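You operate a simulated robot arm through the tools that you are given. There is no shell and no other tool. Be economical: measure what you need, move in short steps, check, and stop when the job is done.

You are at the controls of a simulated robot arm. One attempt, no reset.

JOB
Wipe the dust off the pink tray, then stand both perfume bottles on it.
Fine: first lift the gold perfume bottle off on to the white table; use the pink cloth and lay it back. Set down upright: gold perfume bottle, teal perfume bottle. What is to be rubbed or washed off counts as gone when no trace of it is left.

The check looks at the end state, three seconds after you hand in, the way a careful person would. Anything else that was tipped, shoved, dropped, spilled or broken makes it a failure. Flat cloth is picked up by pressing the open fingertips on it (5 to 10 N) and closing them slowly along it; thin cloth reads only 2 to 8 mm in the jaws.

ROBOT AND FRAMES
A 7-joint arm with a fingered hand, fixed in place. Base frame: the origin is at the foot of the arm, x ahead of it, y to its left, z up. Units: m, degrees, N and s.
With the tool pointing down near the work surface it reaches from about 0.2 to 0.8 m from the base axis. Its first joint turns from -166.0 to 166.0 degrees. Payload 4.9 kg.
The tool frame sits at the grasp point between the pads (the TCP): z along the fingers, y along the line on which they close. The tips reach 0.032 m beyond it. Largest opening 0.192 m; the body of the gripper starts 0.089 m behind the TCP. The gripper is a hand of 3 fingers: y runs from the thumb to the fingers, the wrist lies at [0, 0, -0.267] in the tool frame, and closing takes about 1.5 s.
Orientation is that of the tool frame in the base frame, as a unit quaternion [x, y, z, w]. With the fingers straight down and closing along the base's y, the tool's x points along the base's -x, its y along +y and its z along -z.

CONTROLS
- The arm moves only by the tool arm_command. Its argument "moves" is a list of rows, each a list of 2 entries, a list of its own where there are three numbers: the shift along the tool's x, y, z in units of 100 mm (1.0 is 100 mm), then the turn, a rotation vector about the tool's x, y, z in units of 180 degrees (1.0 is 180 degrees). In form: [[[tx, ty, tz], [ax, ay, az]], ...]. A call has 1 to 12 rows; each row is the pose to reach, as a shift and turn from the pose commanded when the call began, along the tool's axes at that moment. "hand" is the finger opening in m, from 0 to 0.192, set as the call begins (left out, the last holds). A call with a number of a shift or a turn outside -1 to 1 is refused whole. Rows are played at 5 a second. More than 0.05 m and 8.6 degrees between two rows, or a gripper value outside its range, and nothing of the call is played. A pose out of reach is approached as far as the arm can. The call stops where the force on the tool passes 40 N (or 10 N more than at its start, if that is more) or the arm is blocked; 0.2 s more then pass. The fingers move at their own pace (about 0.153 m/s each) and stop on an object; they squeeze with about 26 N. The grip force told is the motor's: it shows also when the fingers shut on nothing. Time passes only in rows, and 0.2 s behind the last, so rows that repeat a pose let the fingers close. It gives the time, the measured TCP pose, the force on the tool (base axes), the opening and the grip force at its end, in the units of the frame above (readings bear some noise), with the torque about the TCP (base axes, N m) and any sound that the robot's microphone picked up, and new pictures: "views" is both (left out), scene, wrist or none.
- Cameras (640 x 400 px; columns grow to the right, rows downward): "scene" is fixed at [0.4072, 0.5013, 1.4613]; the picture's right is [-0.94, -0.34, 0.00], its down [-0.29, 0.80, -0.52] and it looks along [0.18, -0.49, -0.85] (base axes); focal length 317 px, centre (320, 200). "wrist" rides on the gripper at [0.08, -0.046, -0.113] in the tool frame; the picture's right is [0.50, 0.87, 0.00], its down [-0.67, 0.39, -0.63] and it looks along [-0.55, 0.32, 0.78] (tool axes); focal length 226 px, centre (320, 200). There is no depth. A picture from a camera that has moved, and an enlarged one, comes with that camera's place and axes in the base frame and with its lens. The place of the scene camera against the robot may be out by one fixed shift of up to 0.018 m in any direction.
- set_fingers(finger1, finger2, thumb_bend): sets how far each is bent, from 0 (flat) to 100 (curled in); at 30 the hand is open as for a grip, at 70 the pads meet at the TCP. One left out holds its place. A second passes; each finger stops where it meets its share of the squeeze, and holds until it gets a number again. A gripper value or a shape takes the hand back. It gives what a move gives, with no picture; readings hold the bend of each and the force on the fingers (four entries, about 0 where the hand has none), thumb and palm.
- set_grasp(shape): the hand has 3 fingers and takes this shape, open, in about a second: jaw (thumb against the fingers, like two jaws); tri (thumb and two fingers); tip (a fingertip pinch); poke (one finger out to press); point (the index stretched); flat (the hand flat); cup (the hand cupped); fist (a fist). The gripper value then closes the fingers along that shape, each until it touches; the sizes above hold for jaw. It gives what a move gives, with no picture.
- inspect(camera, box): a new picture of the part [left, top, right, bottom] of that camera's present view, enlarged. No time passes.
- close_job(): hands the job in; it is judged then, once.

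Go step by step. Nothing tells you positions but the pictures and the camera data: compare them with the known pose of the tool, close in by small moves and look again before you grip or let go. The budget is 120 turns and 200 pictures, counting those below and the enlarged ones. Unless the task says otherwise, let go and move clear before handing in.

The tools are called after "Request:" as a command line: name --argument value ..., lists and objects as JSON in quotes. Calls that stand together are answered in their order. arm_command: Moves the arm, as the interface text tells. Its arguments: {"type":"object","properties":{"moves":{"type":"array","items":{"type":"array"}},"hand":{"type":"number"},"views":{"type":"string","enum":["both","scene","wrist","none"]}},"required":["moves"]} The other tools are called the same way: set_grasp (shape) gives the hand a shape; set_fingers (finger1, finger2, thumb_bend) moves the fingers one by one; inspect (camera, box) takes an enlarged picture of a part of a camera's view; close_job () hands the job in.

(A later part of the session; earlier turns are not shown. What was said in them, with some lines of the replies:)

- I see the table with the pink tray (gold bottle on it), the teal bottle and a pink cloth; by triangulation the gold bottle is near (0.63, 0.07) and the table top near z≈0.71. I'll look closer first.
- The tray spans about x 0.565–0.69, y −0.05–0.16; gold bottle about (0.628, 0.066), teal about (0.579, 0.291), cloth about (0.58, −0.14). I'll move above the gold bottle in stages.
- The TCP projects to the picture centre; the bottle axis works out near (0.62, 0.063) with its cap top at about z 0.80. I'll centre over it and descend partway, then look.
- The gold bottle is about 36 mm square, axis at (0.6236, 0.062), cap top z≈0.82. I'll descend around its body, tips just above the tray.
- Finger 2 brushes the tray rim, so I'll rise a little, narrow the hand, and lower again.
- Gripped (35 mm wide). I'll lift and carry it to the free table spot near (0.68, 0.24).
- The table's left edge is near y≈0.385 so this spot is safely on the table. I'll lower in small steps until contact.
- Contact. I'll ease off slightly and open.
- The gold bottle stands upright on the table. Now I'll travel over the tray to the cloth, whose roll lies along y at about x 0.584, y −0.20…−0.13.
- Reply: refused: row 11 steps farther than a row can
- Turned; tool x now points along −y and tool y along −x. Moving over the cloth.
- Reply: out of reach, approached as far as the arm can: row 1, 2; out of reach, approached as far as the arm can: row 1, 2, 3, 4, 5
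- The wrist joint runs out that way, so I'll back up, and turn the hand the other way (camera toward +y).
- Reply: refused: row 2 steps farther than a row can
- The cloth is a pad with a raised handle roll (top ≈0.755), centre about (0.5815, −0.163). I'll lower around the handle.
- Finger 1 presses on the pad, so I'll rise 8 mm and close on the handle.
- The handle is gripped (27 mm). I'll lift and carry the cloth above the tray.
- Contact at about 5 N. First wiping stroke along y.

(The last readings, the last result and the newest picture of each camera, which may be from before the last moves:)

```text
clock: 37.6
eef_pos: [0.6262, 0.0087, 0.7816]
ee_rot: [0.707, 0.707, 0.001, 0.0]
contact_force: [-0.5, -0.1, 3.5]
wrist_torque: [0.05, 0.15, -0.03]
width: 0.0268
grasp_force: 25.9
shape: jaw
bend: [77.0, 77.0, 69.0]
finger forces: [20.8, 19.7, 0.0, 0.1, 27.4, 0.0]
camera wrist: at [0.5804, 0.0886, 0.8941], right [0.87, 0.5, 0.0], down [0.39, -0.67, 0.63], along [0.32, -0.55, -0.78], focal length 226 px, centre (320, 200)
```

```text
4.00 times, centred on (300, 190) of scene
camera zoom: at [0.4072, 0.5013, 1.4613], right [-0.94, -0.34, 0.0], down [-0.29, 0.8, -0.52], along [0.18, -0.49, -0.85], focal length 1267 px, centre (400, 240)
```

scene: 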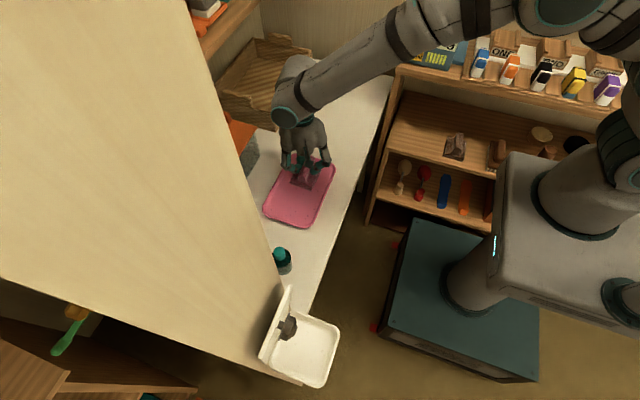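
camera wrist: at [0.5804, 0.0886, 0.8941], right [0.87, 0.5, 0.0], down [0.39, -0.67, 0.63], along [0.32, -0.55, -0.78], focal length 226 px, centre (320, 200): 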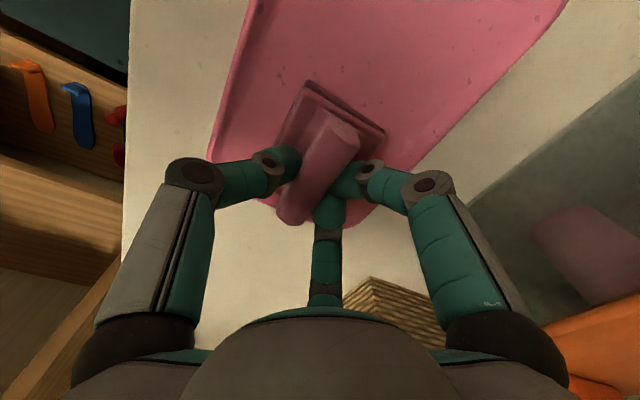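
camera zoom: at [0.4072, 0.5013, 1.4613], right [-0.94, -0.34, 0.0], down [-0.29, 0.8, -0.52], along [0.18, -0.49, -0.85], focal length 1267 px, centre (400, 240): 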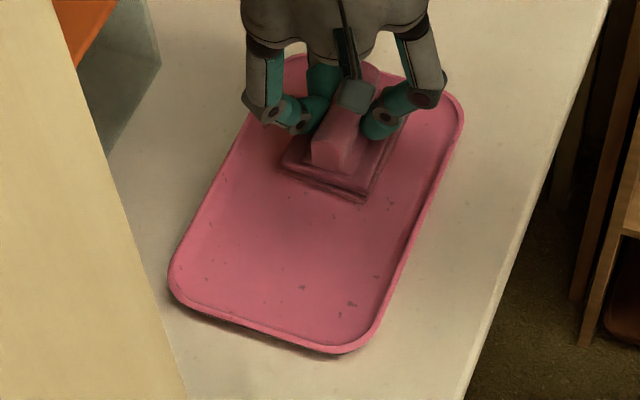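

The dark smudge is gone from the swept strip. I'll cover the rest of the tray floor with two more strips.

Request:
arm_command --moves '[[[0, 0.1, 0.005], [0, 0, 0]], [[0, 0.19, 0.005], [0, 0, 0]], [[0.2, 0.19, 0.005], [0, 0, 0]], [[0.4, 0.19, 0.005], [0, 0, 0]], [[0.6, 0.19, 0.005], [0, 0, 0]], [[0.8, 0.19, 0.005], [0, 0, 0]], [[0.96, 0.19, 0.005], [0, 0, 0]], [[0.96, 0.05, 0.005], [0, 0, 0]], [[0.96, -0.08, 0.005], [0, 0, 0]], [[0.96, -0.16, 0.005], [0, 0, 0]]]' --views "none"

Request:
arm_command --moves '[[[-0.2, 0, 0], [0, 0, 0]], [[-0.4, 0, 0], [0, 0, 0]], [[-0.6, 0, 0], [0, 0, 0]], [[-0.8, 0, 0], [0, 0, 0]], [[-0.98, 0, 0], [0, 0, 0]], [[-0.98, 0, 0], [0, 0, 0]]]'

```text
clock: 39.8
eef_pos: [0.6104, 0.1041, 0.7792]
ee_rot: [0.707, 0.707, 0.002, 0.0]
contact_force: [4.3, 0.6, 10.2]
wrist_torque: [-0.01, 0.11, 0.0]
width: 0.0271
grasp_force: 26.4
shape: jaw
bend: [77.0, 77.0, 69.0]
finger forces: [24.8, 24.9, 0.0, 0.1, 27.5, 0.0]
```

```text
clock: 41.2
eef_pos: [0.6108, 0.0054, 0.779]
ee_rot: [0.707, 0.707, 0.0, 0.0]
contact_force: [0.6, 3.1, 9.6]
wrist_torque: [0.06, 0.35, -0.13]
width: 0.0269
grasp_force: 25.4
shape: jaw
bend: [77.0, 77.0, 69.0]
finger forces: [24.6, 23.5, 0.1, 0.0, 30.3, 0.1]
camera wrist: at [0.5643, 0.087, 0.8919], right [0.87, 0.5, 0.0], down [0.39, -0.67, 0.63], along [0.32, -0.55, -0.78], focal length 226 px, centre (320, 200)
```

scene: 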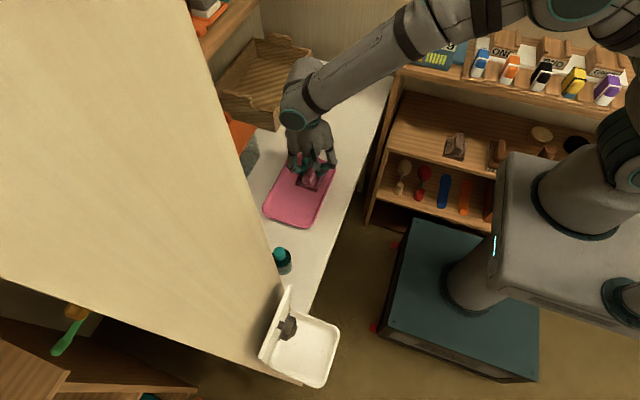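
wrist: 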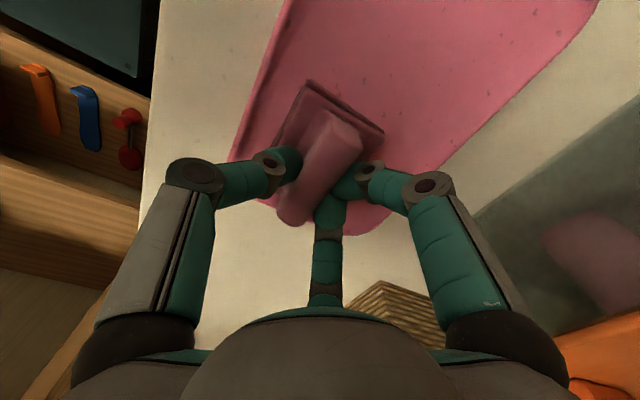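

Force stayed near 10 N. I'll lift the cloth a few centimetres and check for specks and whether the tray moved.

Request:
arm_command --moves '[[[0, 0, -0.3], [0, 0, 0]], [[-0.3, 0, -0.6], [0, 0, 0]], [[-0.7, 0, -0.6], [0, 0, 0]], [[-1.0, 0, -0.6], [0, 0, 0]]]' --views "wrist"

Request:
inspect --camera "scene" --box '[250, 140, 350, 240]'

Request:
inspect --camera "wrist" --box '[240, 0, 600, 160]'

```text
clock: 42.2
eef_pos: [0.6101, -0.0956, 0.8388]
ee_rot: [0.706, 0.708, 0.001, -0.001]
contact_force: [-0.2, 0.1, -0.5]
wrist_torque: [0.04, -0.01, 0.01]
width: 0.0268
grasp_force: 26.0
shape: jaw
bend: [77.0, 77.0, 70.0]
finger forces: [22.3, 21.9, 0.0, 0.1, 26.5, 0.1]
camera wrist: at [0.5649, -0.0131, 0.952], right [0.87, 0.5, 0.0], down [0.39, -0.67, 0.63], along [0.32, -0.55, -0.78], focal length 226 px, centre (320, 200)
```

wrist: 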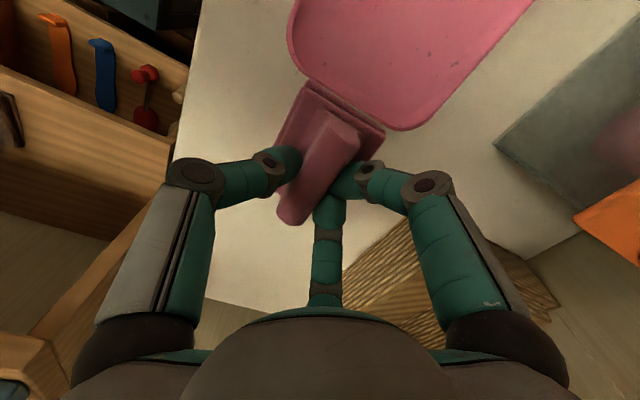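

```text
4.00 times, centred on (300, 190) of scene
camera zoom: at [0.4072, 0.5013, 1.4613], right [-0.94, -0.34, 0.0], down [-0.29, 0.8, -0.52], along [0.18, -0.49, -0.85], focal length 1267 px, centre (400, 240)
```

zoom: 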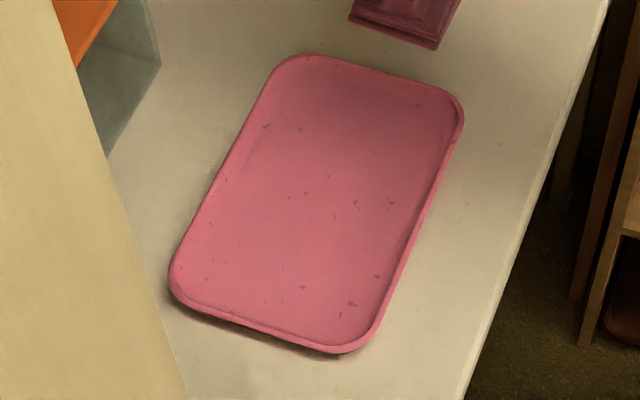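

```text
1.78 times, centred on (420, 80) of wrist
camera zoom: at [0.5649, -0.0131, 0.952], right [0.87, 0.5, 0.0], down [0.39, -0.67, 0.63], along [0.32, -0.55, -0.78], focal length 402 px, centre (142, 413)
```

zoom: 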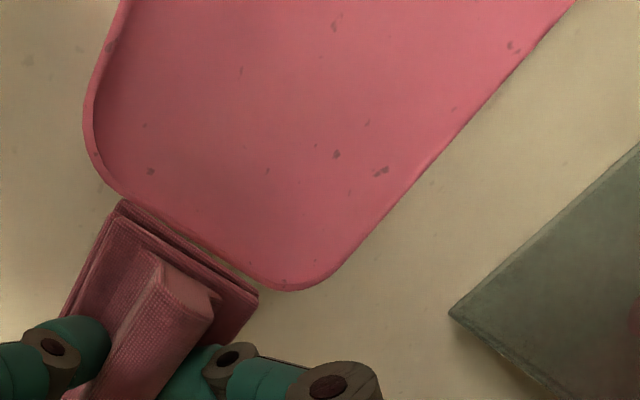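

The smudge is fully gone; the remaining tiny flecks sit unchanged even on the rim and after repeated wipes, so they're the tray's own texture. The tray hasn't moved. Now laying the cloth back at (0.5805, −0.163).

Request:
arm_command --moves '[[[-0.35, -0.15, 0], [0, 0, 0]], [[-0.68, -0.3, 0], [0, 0, 0]], [[-0.68, -0.3, 0.3], [0, 0, 0]], [[-0.68, -0.3, 0.57], [0, 0, 0]], [[-0.68, -0.3, 0.6], [0, 0, 0]], [[-0.68, -0.3, 0.62], [0, 0, 0]]]' --views "none"

```text
clock: 43.6
eef_pos: [0.5805, -0.1616, 0.7778]
ee_rot: [0.707, 0.707, 0.001, -0.001]
contact_force: [0.3, 0.2, -0.4]
wrist_torque: [0.01, 0.02, -0.01]
width: 0.0265
grasp_force: 26.5
shape: jaw
bend: [77.0, 77.0, 70.0]
finger forces: [22.3, 21.9, 0.0, 0.0, 26.3, 0.1]
```

Request:
arm_command --moves '[[[0, 0, 0.01], [0, 0, 0]], [[0, 0, 0.02], [0, 0, 0]], [[0, 0, 0.03], [0, 0, 0]], [[0, 0, 0.04], [0, 0, 0]]]' --views "none"

```text
clock: 44.6
eef_pos: [0.581, -0.1623, 0.7743]
ee_rot: [0.707, 0.707, 0.0, 0.001]
contact_force: [0.8, 2.1, 7.2]
wrist_torque: [0.0, 0.26, -0.03]
width: 0.0267
grasp_force: 25.7
shape: jaw
bend: [77.0, 77.0, 69.0]
finger forces: [23.4, 22.7, 0.1, 0.0, 27.2, 0.0]
```

Touching the table. I'll release and rise.

Request:
arm_command --moves '[[[0, 0, 0], [0, 0, 0]], [[0, 0, 0], [0, 0, 0]], [[0, 0, 0], [0, 0, 0]], [[0, 0, 0], [0, 0, 0]], [[0, 0, 0], [0, 0, 0]], [[0, 0, -0.3], [0, 0, 0]], [[0, 0, -0.7], [0, 0, 0]], [[0, 0, -1.0], [0, 0, 0]]]' --hand 0.085

```text
clock: 46.4
eef_pos: [0.5796, -0.1605, 0.8729]
ee_rot: [0.707, 0.707, 0.0, -0.002]
contact_force: [-0.4, 0.1, -0.7]
wrist_torque: [-0.01, -0.05, 0.05]
width: 0.0846
grasp_force: 0.2
shape: jaw
bend: [39.0, 39.0, 70.0]
finger forces: [0.0, 0.0, 0.0, 0.0, 0.0, 0.0]
camera wrist: at [0.5344, -0.0802, 0.9861], right [0.87, 0.5, 0.0], down [0.39, -0.67, 0.63], along [0.31, -0.55, -0.78], focal length 226 px, centre (320, 200)
```

scene: 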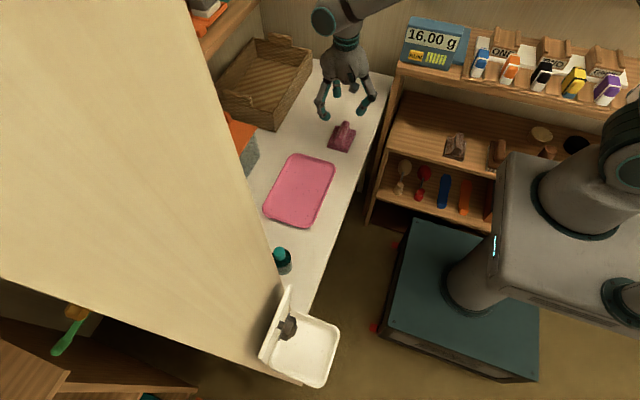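
wrist: 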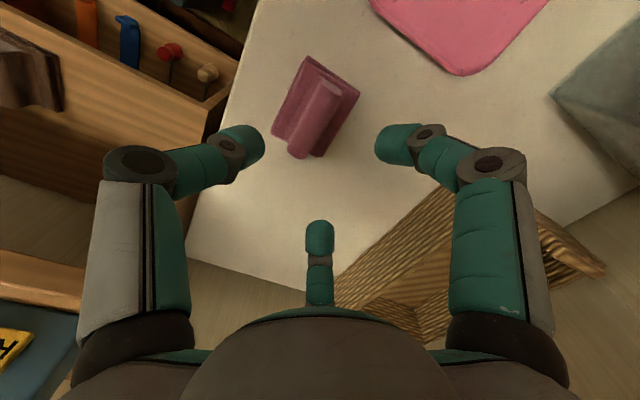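

Cloth lies flat in its place. Turning the hand back and moving toward the gold bottle.

Request:
arm_command --moves '[[[0.08, 0.08, -0.1], [0, 0, -0.042]], [[0.16, 0.16, -0.2], [0, 0, -0.083]], [[0.25, 0.25, -0.3], [0, 0, -0.125]], [[0.33, 0.33, -0.3], [0, 0, -0.167]], [[0.42, 0.42, -0.3], [0, 0, -0.208]], [[0.5, 0.5, -0.3], [0, 0, -0.25]], [[0.58, 0.58, -0.3], [0, 0, -0.292]], [[0.67, 0.67, -0.3], [0, 0, -0.333]], [[0.75, 0.75, -0.3], [0, 0, -0.375]], [[0.83, 0.83, -0.3], [0, 0, -0.417]], [[0.92, 0.92, -0.3], [0, 0, -0.458]], [[1.0, 0.98, -0.3], [0, 0, -0.5]]]' --views "none"

Request:
arm_command --moves '[[[0, 0.45, 0], [0, 0, 0]], [[0, 0.9, 0], [0, 0, 0]], [[0, 1.0, 0], [0, 0, 0]]]' --views "none"

Request:
arm_command --moves '[[[0, 0.45, 0], [0, 0, 0]], [[0, 0.9, 0], [0, 0, 0]], [[0, 1.0, 0], [0, 0, 0]]]' --views "none"

Request:
arm_command --moves '[[[0, 0.45, 0], [0, 0, 0]], [[0, 0.9, 0], [0, 0, 0]], [[0, 1.0, 0.3], [0, 0, 0]], [[0, 1.0, 0.45], [0, 0, 0]], [[0, 1.0, 0.45], [0, 0, 0]]]'

```text
clock: 49.0
eef_pos: [0.6793, -0.0618, 0.9047]
ee_rot: [-0.001, 1.0, 0.002, 0.001]
contact_force: [-0.1, -0.4, 0.4]
wrist_torque: [0.0, 0.02, 0.02]
width: 0.0848
grasp_force: 0.1
shape: jaw
bend: [39.0, 39.0, 70.0]
finger forces: [0.0, 0.0, 0.1, 0.1, 0.0, 0.0]
```

```text
clock: 49.8
eef_pos: [0.6775, 0.0381, 0.9033]
ee_rot: [0.0, 1.0, 0.002, 0.0]
contact_force: [-0.8, 0.5, -1.0]
wrist_torque: [-0.02, 0.04, 0.01]
width: 0.0846
grasp_force: 0.1
shape: jaw
bend: [39.0, 39.0, 70.0]
finger forces: [0.1, 0.0, 0.1, 0.0, 0.0, 0.0]
```

```text
clock: 50.6
eef_pos: [0.6783, 0.1374, 0.904]
ee_rot: [0.0, 1.0, 0.001, 0.0]
contact_force: [0.0, 0.4, 0.0]
wrist_torque: [0.0, -0.04, -0.03]
width: 0.0848
grasp_force: 0.0
shape: jaw
bend: [39.0, 39.0, 70.0]
finger forces: [0.1, 0.0, 0.0, 0.1, 0.1, 0.0]
```

```text
clock: 51.8
eef_pos: [0.6787, 0.2383, 0.8581]
ee_rot: [0.0, 1.0, 0.001, 0.0]
contact_force: [-0.4, -0.5, -0.6]
wrist_torque: [-0.01, 0.02, -0.02]
width: 0.0848
grasp_force: 0.1
shape: jaw
bend: [39.0, 39.0, 70.0]
finger forces: [0.0, 0.0, 0.0, 0.1, 0.0, 0.1]
camera wrist: at [0.5987, 0.1941, 0.9713], right [-0.5, 0.87, 0.0], down [0.67, 0.39, 0.63], along [0.55, 0.32, -0.77], focal length 226 px, centre (320, 200)
```

scene: 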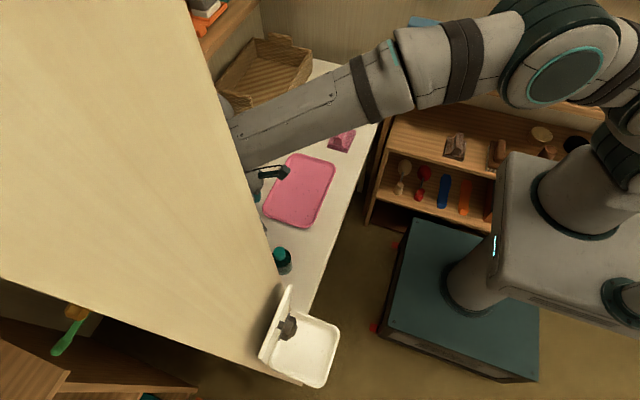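
wrist: 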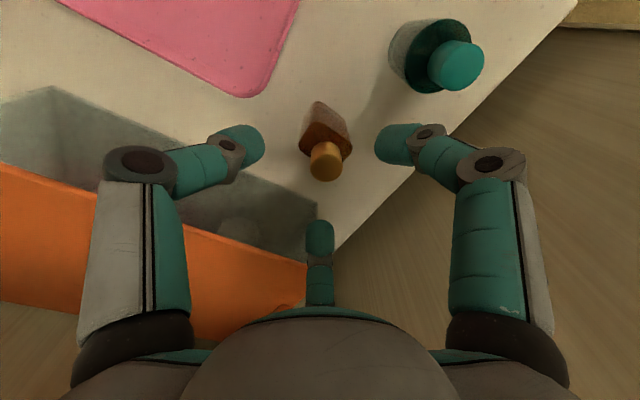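

Gold bottle is right under the hand; descending and gripping.

Request:
arm_command --moves '[[[0, 0.02, 0.4], [0, 0, 0]], [[0, 0.02, 0.8], [0, 0, 0]], [[0, 0.02, 0.97], [0, 0, 0]], [[0, 0.02, 0.97], [0, 0, 0]]]' --views "none"

Request:
arm_command --moves '[[[0, 0, 0], [0, 0, 0]], [[0, 0, 0], [0, 0, 0]], [[0, 0, 0], [0, 0, 0]], [[0, 0, 0], [0, 0, 0]], [[0, 0, 0], [0, 0, 0]], [[0, 0, 0], [0, 0, 0]]]' --hand 0.02 --views "wrist"

```text
clock: 52.8
eef_pos: [0.678, 0.2404, 0.7617]
ee_rot: [0.0, 1.0, 0.002, 0.0]
contact_force: [0.1, 0.4, 0.0]
wrist_torque: [0.0, -0.04, 0.02]
width: 0.0848
grasp_force: 0.1
shape: jaw
bend: [39.0, 39.0, 70.0]
finger forces: [0.1, 0.0, 0.0, 0.0, 0.0, 0.0]
```

```text
clock: 54.2
eef_pos: [0.6781, 0.2411, 0.7609]
ee_rot: [0.0, 1.0, 0.001, 0.0]
contact_force: [0.3, 0.8, -0.1]
wrist_torque: [-0.02, 0.02, 0.02]
width: 0.0299
grasp_force: 25.4
shape: jaw
bend: [56.0, 76.0, 70.0]
finger forces: [23.1, 19.6, 0.0, 0.1, 24.2, 0.1]
camera wrist: at [0.5985, 0.1957, 0.8745], right [-0.5, 0.87, 0.0], down [0.67, 0.39, 0.63], along [0.55, 0.32, -0.78], focal length 226 px, centre (320, 200)
```

wrist: 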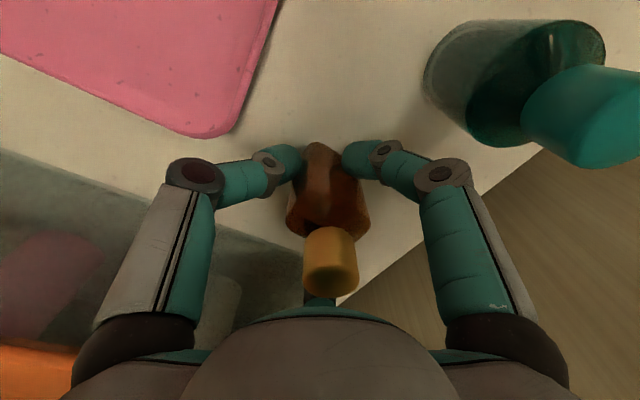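

Gripped. Carrying it to the tray at about (0.625, 0.02).

Request:
arm_command --moves '[[[0, 0, -0.2], [0, 0, 0]], [[0, 0, -0.6], [0, 0, 0]], [[0.1, -0.4, -0.6], [0, 0, 0]], [[0.3, -0.8, -0.6], [0, 0, 0]], [[0.53, -1.0, -0.6], [0, 0, 0]]]' --views "none"

Request:
arm_command --moves '[[[0, -0.4, 0], [0, 0, 0]], [[0, -0.8, 0], [0, 0, 0]], [[0, -1.2, 0], [0, 0, 0]]]' --views "none"

```text
clock: 55.4
eef_pos: [0.6245, 0.1398, 0.8214]
ee_rot: [0.0, 1.0, 0.001, 0.0]
contact_force: [-0.6, -0.1, -1.5]
wrist_torque: [-0.01, -0.05, 0.01]
width: 0.03
grasp_force: 25.9
shape: jaw
bend: [56.0, 76.0, 70.0]
finger forces: [22.9, 20.0, 0.1, 0.0, 24.3, 0.1]
```

```text
refused: -1.2 is not a number from -1 to 1
```

Request:
arm_command --moves '[[[0, -0.4, 0], [0, 0, 0]], [[0, -0.8, 0], [0, 0, 0]], [[0, -1.0, 0], [0, 0, 0]]]' --views "none"

Request:
arm_command --moves '[[[0, -0.2, 0.1], [0, 0, 0]], [[0, -0.2, 0.4], [0, 0, 0]], [[0, -0.2, 0.46], [0, 0, 0]], [[0, -0.2, 0.46], [0, 0, 0]]]'

```text
clock: 56.2
eef_pos: [0.6254, 0.0408, 0.8233]
ee_rot: [0.0, 1.0, 0.002, 0.0]
contact_force: [0.8, -0.3, -1.3]
wrist_torque: [-0.01, 0.0, -0.01]
width: 0.0301
grasp_force: 26.0
shape: jaw
bend: [56.0, 76.0, 70.0]
finger forces: [22.8, 20.0, 0.0, 0.0, 24.2, 0.0]
```

```text
clock: 57.2
eef_pos: [0.6253, 0.02, 0.7753]
ee_rot: [0.0, 1.0, 0.001, 0.0]
contact_force: [0.3, 0.5, -1.2]
wrist_torque: [-0.02, -0.01, -0.01]
width: 0.0297
grasp_force: 26.7
shape: jaw
bend: [56.0, 76.0, 70.0]
finger forces: [22.7, 19.9, 0.0, 0.0, 24.1, 0.0]
camera wrist: at [0.5456, -0.0243, 0.8883], right [-0.5, 0.87, 0.0], down [0.67, 0.39, 0.63], along [0.55, 0.32, -0.77], focal length 226 px, centre (320, 200)
```

scene: 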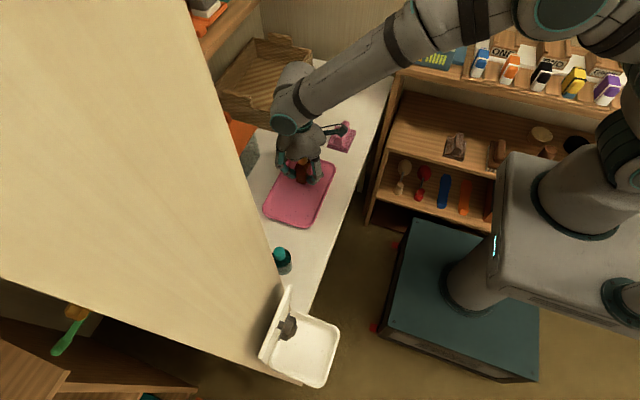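
wrist: 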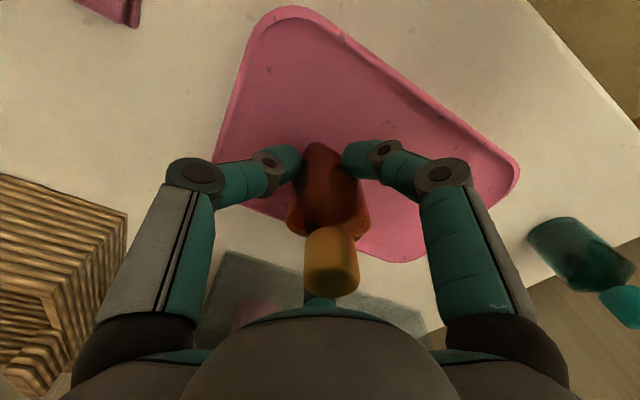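

Request:
arm_command --moves '[[[0, 0, 0.03], [0, 0, 0]], [[0, 0, 0.05], [0, 0, 0]], [[0, 0, 0.06], [0, 0, 0]], [[0, 0, 0.07], [0, 0, 0]]]' --views "none"

```text
clock: 58.2
eef_pos: [0.6252, 0.0192, 0.7669]
ee_rot: [0.0, 1.0, 0.001, -0.001]
contact_force: [-0.2, -0.9, -1.8]
wrist_torque: [-0.04, 0.0, 0.0]
width: 0.03
grasp_force: 25.5
shape: jaw
bend: [56.0, 76.0, 70.0]
finger forces: [22.7, 20.0, 0.0, 0.0, 24.1, 0.0]
```

Request:
arm_command --moves '[[[0, 0, 0.01], [0, 0, 0]], [[0, 0, 0.02], [0, 0, 0]], [[0, 0, 0.03], [0, 0, 0]]]' --views "none"

```text
clock: 59.0
eef_pos: [0.6251, 0.0193, 0.7666]
ee_rot: [-0.001, 1.0, 0.0, 0.001]
contact_force: [-3.6, -0.6, 10.1]
wrist_torque: [-0.03, 0.18, -0.01]
width: 0.03
grasp_force: 25.7
shape: jaw
bend: [76.0, 76.0, 70.0]
finger forces: [26.2, 20.5, 0.0, 0.0, 26.9, 0.0]
```

Contact with the tray floor; ease off, release, and rise.

Request:
arm_command --moves '[[[0, 0, -0.015], [0, 0, 0]], [[0, 0, -0.015], [0, 0, 0]]]' --views "none"

Request:
arm_command --moves '[[[0, 0, 0], [0, 0, 0]], [[0, 0, 0], [0, 0, 0]], [[0, 0, 0], [0, 0, 0]], [[0, 0, 0], [0, 0, 0]], [[0, 0, -0.3], [0, 0, 0]], [[0, 0, -0.7], [0, 0, 0]], [[0, 0, -1.0], [0, 0, 0]]]' --hand 0.08

```text
clock: 59.6
eef_pos: [0.6247, 0.0204, 0.7668]
ee_rot: [0.0, 1.0, 0.0, 0.001]
contact_force: [0.7, -0.2, 1.9]
wrist_torque: [-0.01, 0.03, -0.01]
width: 0.0301
grasp_force: 25.9
shape: jaw
bend: [76.0, 76.0, 70.0]
finger forces: [24.2, 21.3, 0.0, 0.1, 25.7, 0.1]
```

```text
clock: 61.2
eef_pos: [0.6238, 0.0196, 0.8672]
ee_rot: [0.0, 1.0, 0.001, 0.0]
contact_force: [0.2, -0.3, -0.9]
wrist_torque: [0.05, -0.04, 0.01]
width: 0.0798
grasp_force: 0.1
shape: jaw
bend: [41.0, 41.0, 70.0]
finger forces: [0.0, 0.0, 0.0, 0.0, 0.0, 0.0]
camera wrist: at [0.5443, -0.024, 0.9801], right [-0.5, 0.87, 0.0], down [0.67, 0.39, 0.63], along [0.55, 0.32, -0.78], focal length 226 px, centre (320, 200)
```

scene: 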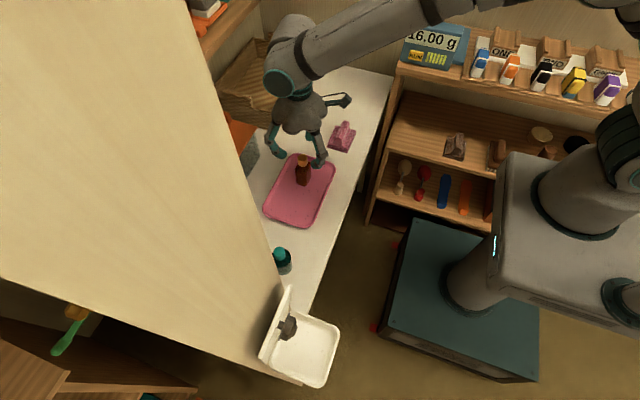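
wrist: 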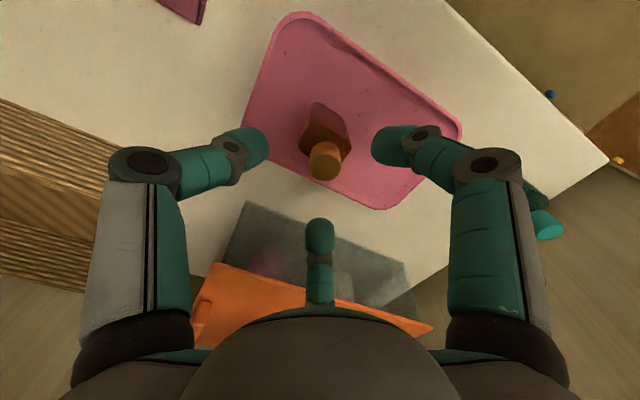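

Gold bottle stands on the tray. Next, move above the teal bottle near (0.579, 0.291).

Request:
arm_command --moves '[[[0.1, 0.4, -0.35], [0, 0, 0]], [[0.25, 0.8, -0.35], [0, 0, 0]], [[0.45, 1.0, -0.35], [0, 0, 0]]]' --hand 0.11 --views "none"

Request:
arm_command --moves '[[[0, 0.45, 0], [0, 0, 0]], [[0, 0.9, 0], [0, 0, 0]], [[0, 1.0, 0], [0, 0, 0]], [[0, 1.0, 0], [0, 0, 0]]]'

```text
refused: row 1 steps farther than a row can; nothing moved
```

```text
clock: 62.2
eef_pos: [0.6243, 0.1219, 0.8676]
ee_rot: [0.0, 1.0, 0.001, 0.0]
contact_force: [-0.4, 0.2, 0.5]
wrist_torque: [-0.03, -0.01, 0.01]
width: 0.0798
grasp_force: 0.1
shape: jaw
bend: [41.0, 41.0, 70.0]
finger forces: [0.0, 0.1, 0.0, 0.0, 0.0, 0.0]
camera wrist: at [0.5451, 0.0765, 0.9807], right [-0.5, 0.87, 0.0], down [0.67, 0.39, 0.63], along [0.55, 0.32, -0.78], focal length 226 px, centre (320, 200)
```

scene: 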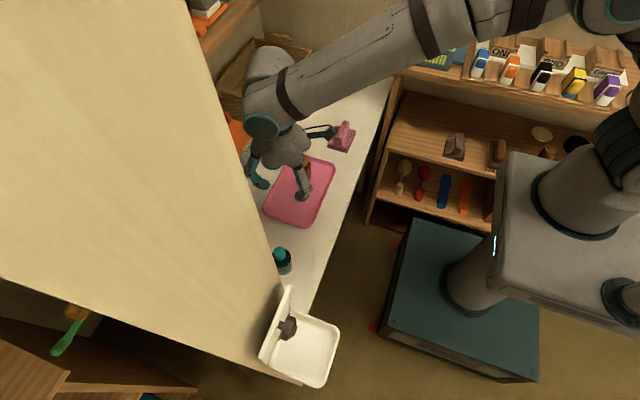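
wrist: 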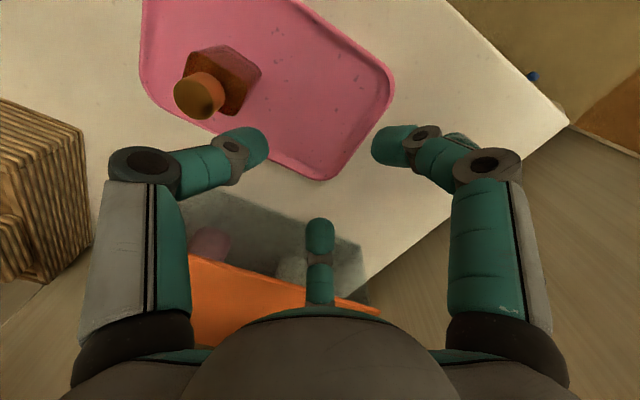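

The first call was refused but the second moved safely above the bottle (tips above the cap). I'll rise and continue toward teal.

Request:
arm_command --moves '[[[0, 0, -0.35], [0, 0, 0]], [[0.15, 0.3, -0.4], [0, 0, 0]], [[0.3, 0.7, -0.4], [0, 0, 0]], [[0.45, 1.0, -0.4], [0, 0, 0]], [[0.45, 1.0, -0.4], [0, 0, 0]]]' --hand 0.11 --views "wrist"

```text
clock: 63.4
eef_pos: [0.5803, 0.2191, 0.9089]
ee_rot: [0.0, 1.0, 0.001, 0.0]
contact_force: [-0.5, -0.6, 0.6]
wrist_torque: [0.01, 0.04, -0.04]
width: 0.1094
grasp_force: 0.0
shape: jaw
bend: [33.0, 34.0, 70.0]
finger forces: [0.0, 0.1, 0.0, 0.0, 0.0, 0.1]
camera wrist: at [0.4999, 0.1755, 1.021], right [-0.5, 0.87, 0.0], down [0.67, 0.39, 0.63], along [0.55, 0.32, -0.77], focal length 226 px, centre (320, 200)
```

wrist: 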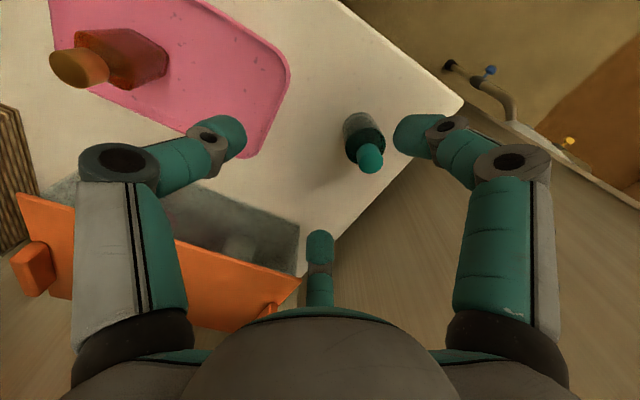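

Request:
arm_command --moves '[[[0, 0.35, 0], [0, 0, 0]], [[0, 0.66, 0.1], [0, 0, 0]], [[0, 0.66, 0.5], [0, 0, 0]], [[0, 0.66, 0.5], [0, 0, 0]]]'

Request:
inspect --camera "wrist" --box '[240, 60, 400, 220]'

```text
clock: 64.4
eef_pos: [0.5794, 0.2863, 0.857]
ee_rot: [0.0, 1.0, 0.0, 0.0]
contact_force: [-0.8, 0.4, 0.2]
wrist_torque: [-0.03, 0.01, -0.03]
width: 0.1096
grasp_force: 0.1
shape: jaw
bend: [33.0, 33.0, 70.0]
finger forces: [0.0, 0.1, 0.0, 0.1, 0.0, 0.0]
camera wrist: at [0.4997, 0.2409, 0.9703], right [-0.5, 0.87, 0.0], down [0.67, 0.39, 0.63], along [0.55, 0.32, -0.77], focal length 226 px, centre (320, 200)
```

scene: 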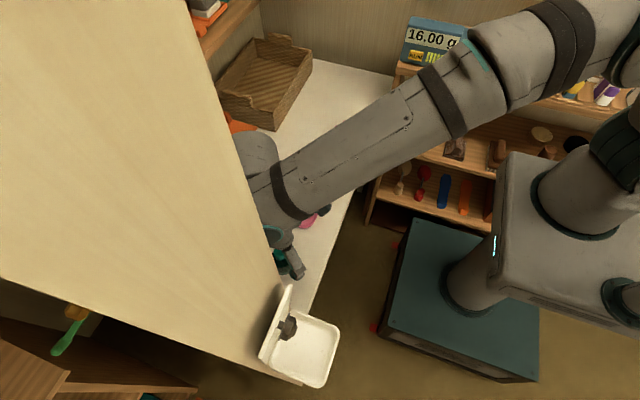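
wrist: 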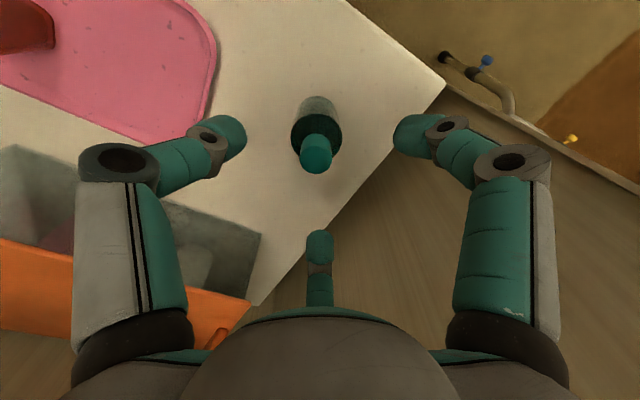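

```text
2.50 times, centred on (320, 140) of wrist
camera zoom: at [0.4997, 0.2409, 0.9703], right [-0.5, 0.87, 0.0], down [0.67, 0.39, 0.63], along [0.55, 0.32, -0.77], focal length 565 px, centre (320, 350)
```

zoom: 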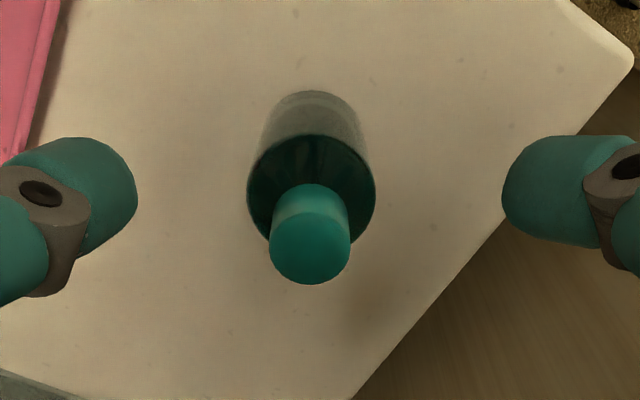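

Teal bottle axis ≈ (0.577, 0.283), 46 mm diameter. Descend and grip.

Request:
arm_command --moves '[[[0.015, -0.03, 0.4], [0, 0, 0]], [[0.015, -0.03, 0.8], [0, 0, 0]], [[0.015, -0.03, 0.96], [0, 0, 0]], [[0.015, -0.03, 0.96], [0, 0, 0]]]' --views "none"

Request:
arm_command --moves '[[[0, 0, 0], [0, 0, 0]], [[0, 0, 0], [0, 0, 0]], [[0, 0, 0], [0, 0, 0]], [[0, 0, 0], [0, 0, 0]], [[0, 0, 0], [0, 0, 0]], [[0, 0, 0], [0, 0, 0]]]' --hand 0.02 --views "wrist"

```text
clock: 65.4
eef_pos: [0.5798, 0.2835, 0.7621]
ee_rot: [-0.001, 1.0, 0.0, 0.001]
contact_force: [-0.9, -0.2, -0.6]
wrist_torque: [0.0, 0.03, -0.03]
width: 0.1095
grasp_force: 0.0
shape: jaw
bend: [33.0, 33.0, 70.0]
finger forces: [0.0, 0.0, 0.0, 0.0, 0.0, 0.1]
```

```text
clock: 66.8
eef_pos: [0.5793, 0.2822, 0.7619]
ee_rot: [-0.001, 1.0, 0.001, 0.0]
contact_force: [-1.1, 0.3, -0.5]
wrist_torque: [-0.02, -0.02, -0.03]
width: 0.0385
grasp_force: 25.5
shape: jaw
bend: [77.0, 77.0, 70.0]
finger forces: [24.1, 23.2, 0.0, 0.0, 24.0, 0.0]
camera wrist: at [0.4994, 0.2388, 0.8749], right [-0.5, 0.87, 0.0], down [0.67, 0.39, 0.63], along [0.55, 0.32, -0.77], focal length 226 px, centre (320, 200)
```

wrist: 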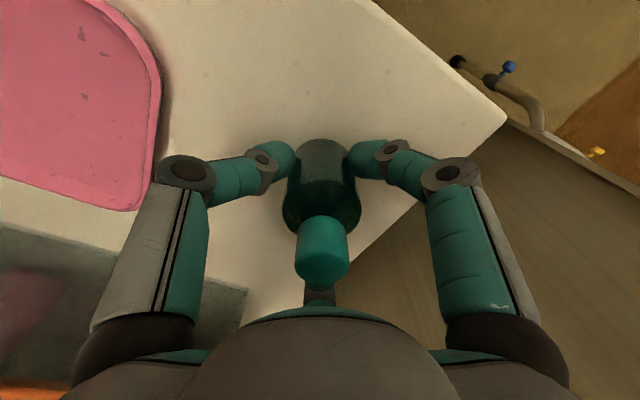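

Gripped. Lift and carry to the tray at about (0.625, 0.118).

Request:
arm_command --moves '[[[0, 0, -0.2], [0, 0, 0]], [[0, 0, -0.6], [0, 0, 0]], [[-0.15, -0.3, -0.6], [0, 0, 0]], [[-0.3, -0.7, -0.6], [0, 0, 0]], [[-0.46, -1.0, -0.6], [0, 0, 0]]]' --views "none"

Request:
arm_command --moves '[[[0, -0.35, 0], [0, 0, 0]], [[0, -0.64, 0.1], [0, 0, 0]], [[0, -0.64, 0.35], [0, 0, 0]], [[0, -0.64, 0.45], [0, 0, 0]], [[0, -0.64, 0.45], [0, 0, 0]]]'

```text
clock: 68.0
eef_pos: [0.6253, 0.1824, 0.8224]
ee_rot: [0.0, 1.0, 0.002, 0.0]
contact_force: [-0.1, -0.3, -1.9]
wrist_torque: [-0.01, 0.06, 0.01]
width: 0.0386
grasp_force: 25.7
shape: jaw
bend: [77.0, 77.0, 70.0]
finger forces: [24.1, 23.3, 0.0, 0.0, 24.2, 0.0]
```

```text
clock: 69.2
eef_pos: [0.6251, 0.1205, 0.7759]
ee_rot: [0.0, 1.0, 0.0, 0.001]
contact_force: [-0.7, 0.9, -0.6]
wrist_torque: [-0.13, -0.02, -0.01]
width: 0.0385
grasp_force: 26.5
shape: jaw
bend: [77.0, 77.0, 70.0]
finger forces: [24.2, 23.5, 0.0, 0.0, 26.0, 0.0]
camera wrist: at [0.5456, 0.0743, 0.8893], right [-0.5, 0.87, 0.0], down [0.67, 0.39, 0.63], along [0.55, 0.32, -0.77], focal length 226 px, centre (320, 200)
```

scene: 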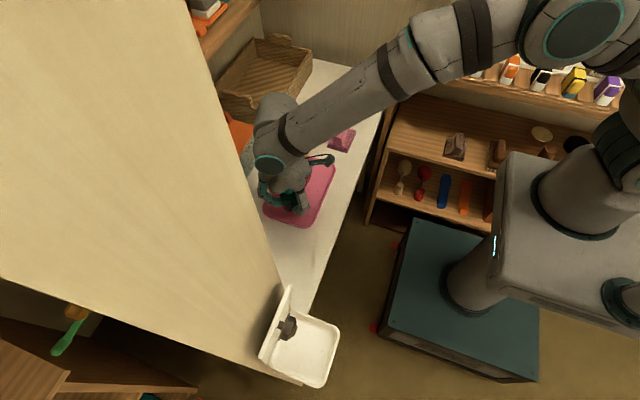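
wrist: 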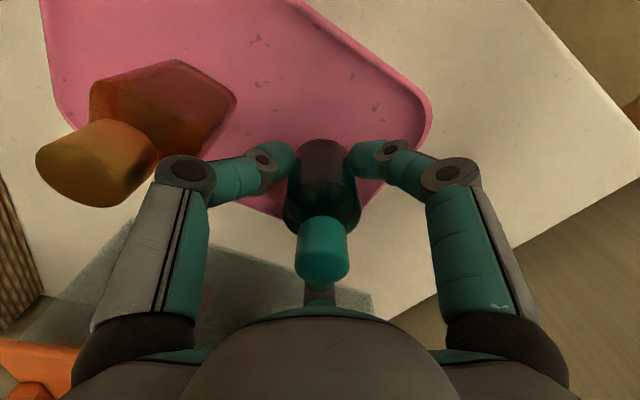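

The thumb's knuckle is just touching the gold bottle (slight torque). I'll back off in +y, lift, and turn the hand 60° so that a gap between fingers faces the gold bottle.

Request:
arm_command --moves '[[[0, 0.1, 0], [0, 0, 0]], [[0, 0.25, 0], [0, 0, 0]], [[0, 0.25, -0.3], [0, 0, 0]], [[0, 0.25, -0.6], [0, 0, 0]]]'

```text
clock: 70.2
eef_pos: [0.6237, 0.144, 0.837]
ee_rot: [0.0, 1.0, 0.0, 0.0]
contact_force: [-0.7, -0.7, -3.0]
wrist_torque: [0.03, -0.09, -0.01]
width: 0.0381
grasp_force: 25.7
shape: jaw
bend: [77.0, 77.0, 70.0]
finger forces: [24.1, 23.3, 0.0, 0.0, 24.1, 0.1]
camera wrist: at [0.5443, 0.0991, 0.9492], right [-0.5, 0.87, 0.0], down [0.67, 0.39, 0.63], along [0.55, 0.32, -0.78], focal length 226 px, centre (320, 200)
```

scene: 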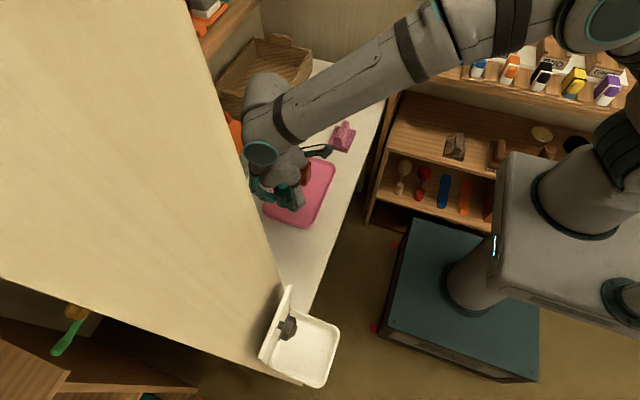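
wrist: 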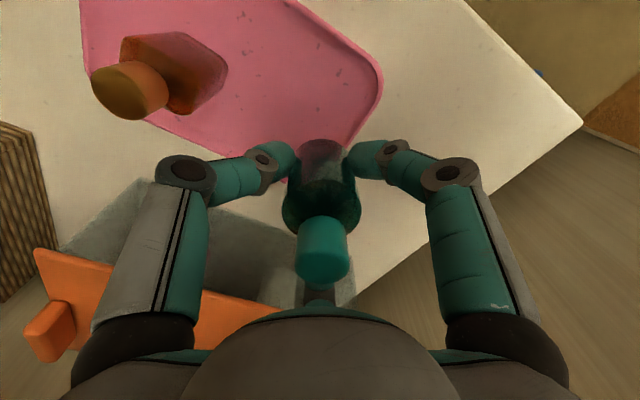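

Request:
arm_command --moves '[[[0, 0, 0], [0, 0, 0.042]], [[0, 0, 0], [0, 0, 0.083]], [[0, 0, 0], [0, 0, 0.125]], [[0, 0, 0], [0, 0, 0.167]], [[0, 0, 0], [0, 0, 0.208]], [[0, 0, 0], [0, 0, 0.25]], [[0, 0, 0], [0, 0, 0.292]], [[0, 0, 0], [0, 0, 0.333]]]'

```text
clock: 72.0
eef_pos: [0.6244, 0.1451, 0.8369]
ee_rot: [0.501, 0.865, 0.001, 0.0]
contact_force: [-0.5, 0.0, -1.8]
wrist_torque: [-0.03, 0.01, -0.01]
width: 0.0381
grasp_force: 26.1
shape: jaw
bend: [77.0, 77.0, 70.0]
finger forces: [24.2, 23.4, 0.0, 0.0, 24.2, 0.0]
camera wrist: at [0.5451, 0.1915, 0.9494], right [0.5, 0.87, 0.0], down [0.67, -0.39, 0.63], along [0.55, -0.32, -0.78], focal length 226 px, centre (320, 200)
```

scene: 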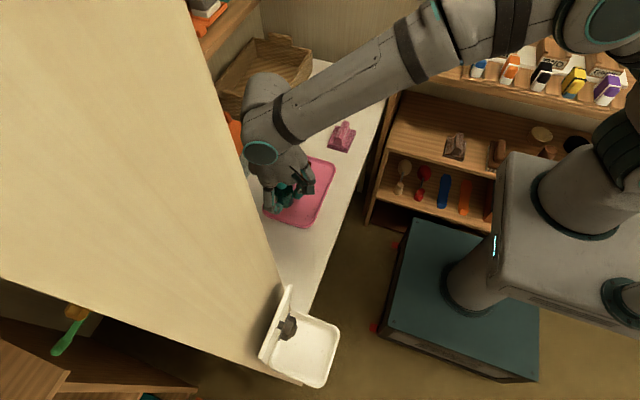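
wrist: 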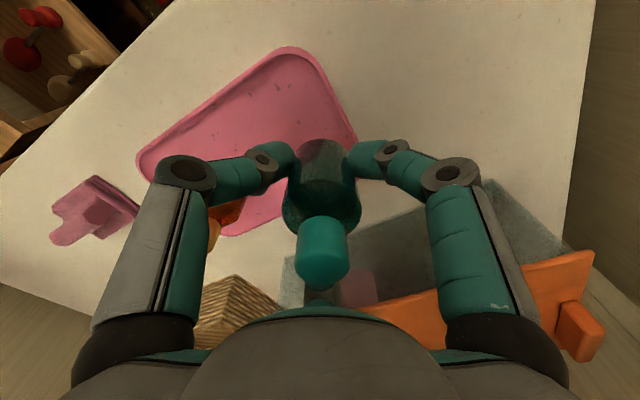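

Request:
arm_command --moves '[[[-0.16, -0.09, 0], [0, 0, 0]], [[-0.32, -0.185, 0], [0, 0, 0]], [[-0.32, -0.185, 0.3], [0, 0, 0]], [[-0.32, -0.185, 0.58], [0, 0, 0]], [[-0.32, -0.185, 0.6], [0, 0, 0]]]'

```text
clock: 73.2
eef_pos: [0.6258, 0.1069, 0.7769]
ee_rot: [0.5, 0.866, 0.002, -0.001]
contact_force: [0.4, -0.5, -1.5]
wrist_torque: [0.02, 0.01, -0.02]
width: 0.0384
grasp_force: 26.0
shape: jaw
bend: [77.0, 77.0, 70.0]
finger forces: [24.2, 23.3, 0.0, 0.1, 24.0, 0.1]
camera wrist: at [0.545, 0.1549, 0.889], right [0.5, 0.87, 0.0], down [0.67, -0.39, 0.63], along [0.55, -0.31, -0.78], focal length 226 px, centre (320, 200)
```

scene: 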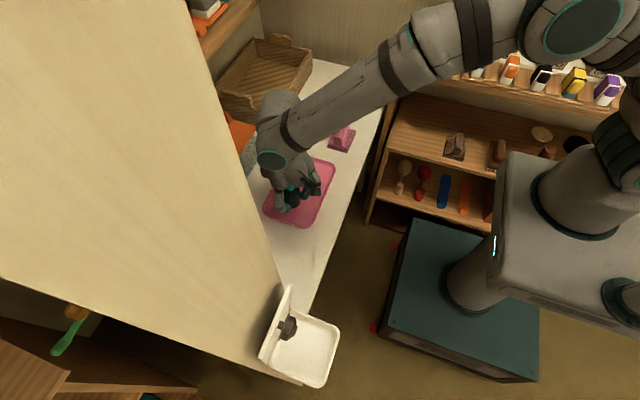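
wrist: 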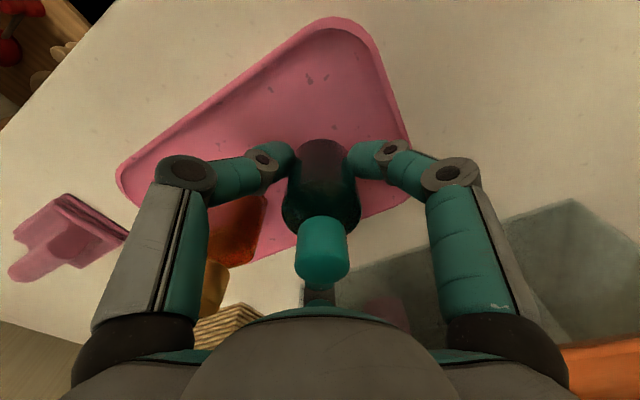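

No side contact now. Lowering to the tray floor.

Request:
arm_command --moves '[[[0, 0, 0.03], [0, 0, 0]], [[0, 0, 0.05], [0, 0, 0]], [[0, 0, 0.06], [0, 0, 0]], [[0, 0, 0.07], [0, 0, 0]]]' --views "none"

```text
clock: 74.2
eef_pos: [0.6247, 0.1065, 0.7691]
ee_rot: [0.5, 0.866, 0.001, -0.001]
contact_force: [-0.3, 0.3, -1.4]
wrist_torque: [0.01, 0.0, -0.03]
width: 0.0382
grasp_force: 25.3
shape: jaw
bend: [77.0, 77.0, 70.0]
finger forces: [24.1, 23.3, 0.1, 0.0, 24.1, 0.0]
```

Request:
arm_command --moves '[[[0, 0, 0.01], [0, 0, 0]], [[0, 0, 0.02], [0, 0, 0]], [[0, 0, 0.03], [0, 0, 0]]]' --views "none"

```text
clock: 75.0
eef_pos: [0.6253, 0.1077, 0.7662]
ee_rot: [0.5, 0.866, 0.001, 0.001]
contact_force: [-2.7, -1.4, 5.6]
wrist_torque: [-0.04, 0.15, 0.0]
width: 0.0385
grasp_force: 26.0
shape: jaw
bend: [77.0, 77.0, 70.0]
finger forces: [25.0, 23.8, 0.0, 0.0, 27.2, 0.1]
```

Contact. Release with a small opening and rise.

Request:
arm_command --moves '[[[0, 0, -0.01], [0, 0, 0]], [[0, 0, -0.01], [0, 0, 0]], [[0, 0, -0.01], [0, 0, 0]], [[0, 0, -0.01], [0, 0, 0]], [[0, 0, -0.01], [0, 0, 0]]]' --hand 0.066

```text
clock: 76.2
eef_pos: [0.6245, 0.1071, 0.7666]
ee_rot: [0.5, 0.866, 0.0, -0.001]
contact_force: [-0.5, -0.1, 0.1]
wrist_torque: [0.02, -0.02, 0.01]
width: 0.0657
grasp_force: 0.1
shape: jaw
bend: [45.0, 45.0, 70.0]
finger forces: [0.1, 0.0, 0.1, 0.0, 0.0, 0.0]
camera wrist: at [0.5451, 0.1547, 0.8805], right [0.5, 0.87, 0.0], down [0.67, -0.39, 0.63], along [0.55, -0.31, -0.78], focal length 226 px, centre (320, 200)
```

scene: 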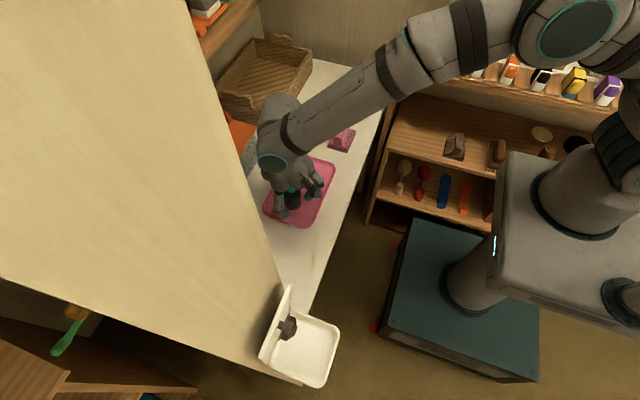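
wrist: 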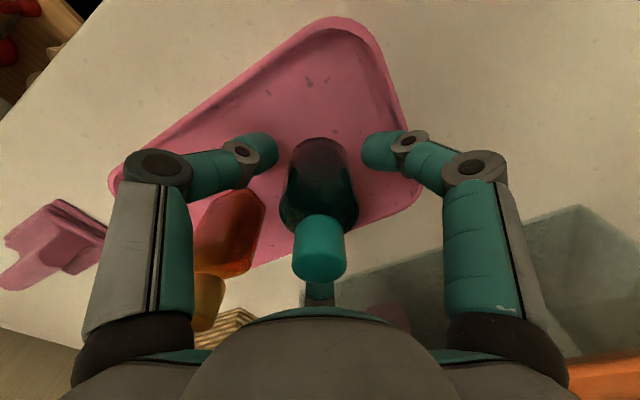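

Request:
arm_command --moves '[[[0, 0, -0.3], [0, 0, 0]], [[0, 0, -0.6], [0, 0, 0]], [[0, 0, -1.0], [0, 0, 0]]]' --views "none"

Request:
arm_command --moves '[[[0, -0.4, -0.2], [0, 0, 0]], [[0, -0.8, -0.5], [0, 0, 0]], [[-0.4, -0.9, -0.7], [0, 0, 0]], [[-0.8, -0.9, -0.9], [0, 0, 0]], [[-1.0, -1.0, -1.0], [0, 0, 0]]]'

Request:
inspect --camera "scene" --box '[240, 90, 380, 240]'

```text
clock: 77.0
eef_pos: [0.6235, 0.107, 0.8673]
ee_rot: [0.5, 0.866, -0.001, -0.002]
contact_force: [-0.5, 0.2, -0.6]
wrist_torque: [0.01, -0.03, 0.04]
width: 0.0662
grasp_force: 0.1
shape: jaw
bend: [45.0, 45.0, 70.0]
finger forces: [0.0, 0.1, 0.0, 0.0, 0.0, 0.0]
```

```text
clock: 78.2
eef_pos: [0.5872, -0.0296, 0.9673]
ee_rot: [0.5, 0.866, 0.001, 0.0]
contact_force: [0.2, -0.9, 0.7]
wrist_torque: [-0.02, 0.01, 0.02]
width: 0.0659
grasp_force: 0.1
shape: jaw
bend: [45.0, 45.0, 70.0]
finger forces: [0.0, 0.1, 0.0, 0.0, 0.0, 0.1]
camera wrist: at [0.5082, 0.0169, 1.0805], right [0.5, 0.87, 0.0], down [0.67, -0.39, 0.63], along [0.55, -0.31, -0.78], focal length 226 px, centre (320, 200)
```

scene: 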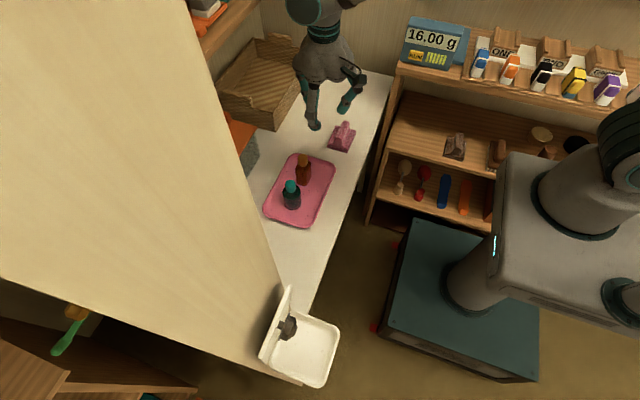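
wrist: 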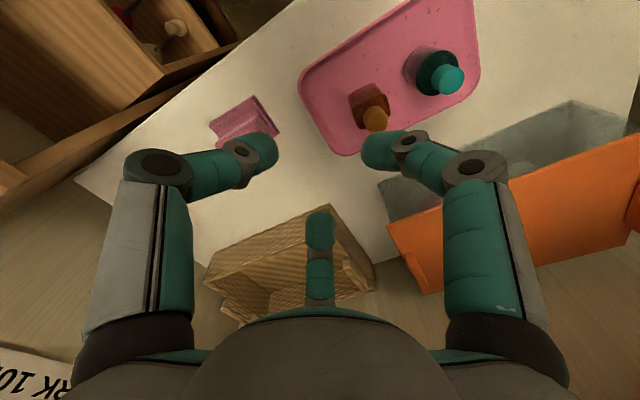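

```text
2.67 times, centred on (310, 165) of scene
camera zoom: at [0.4072, 0.5013, 1.4613], right [-0.94, -0.34, 0.0], down [-0.29, 0.8, -0.52], along [0.18, -0.49, -0.85], focal length 845 px, centre (347, 293)
```

zoom: 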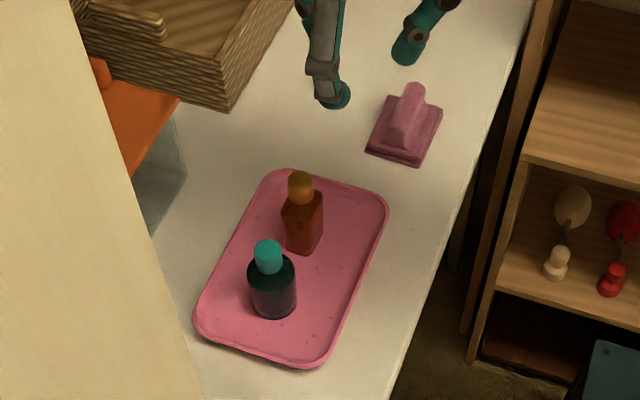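

Both bottles stand upright on the clean tray, the cloth is back in its place, and the hand is clear. Handing in.

Request:
close_job

```text
The job is handed in.
```

The job is handed in: the dust is wiped off the pink tray, both perfume bottles stand upright on it, and the pink cloth is laid back within a few millimetres of its original place.

- **Specks left on the tray:** A few tiny flecks remain. They did not change after repeated wiping and also appear on the rim, so I took them to be the tray's own texture rather than dust.
- **Contact with the gold bottle:** The thumb touched the gold bottle lightly while I was placing the teal one. I backed off and turned the hand. The last pictures show the bottle upright, turned slightly.
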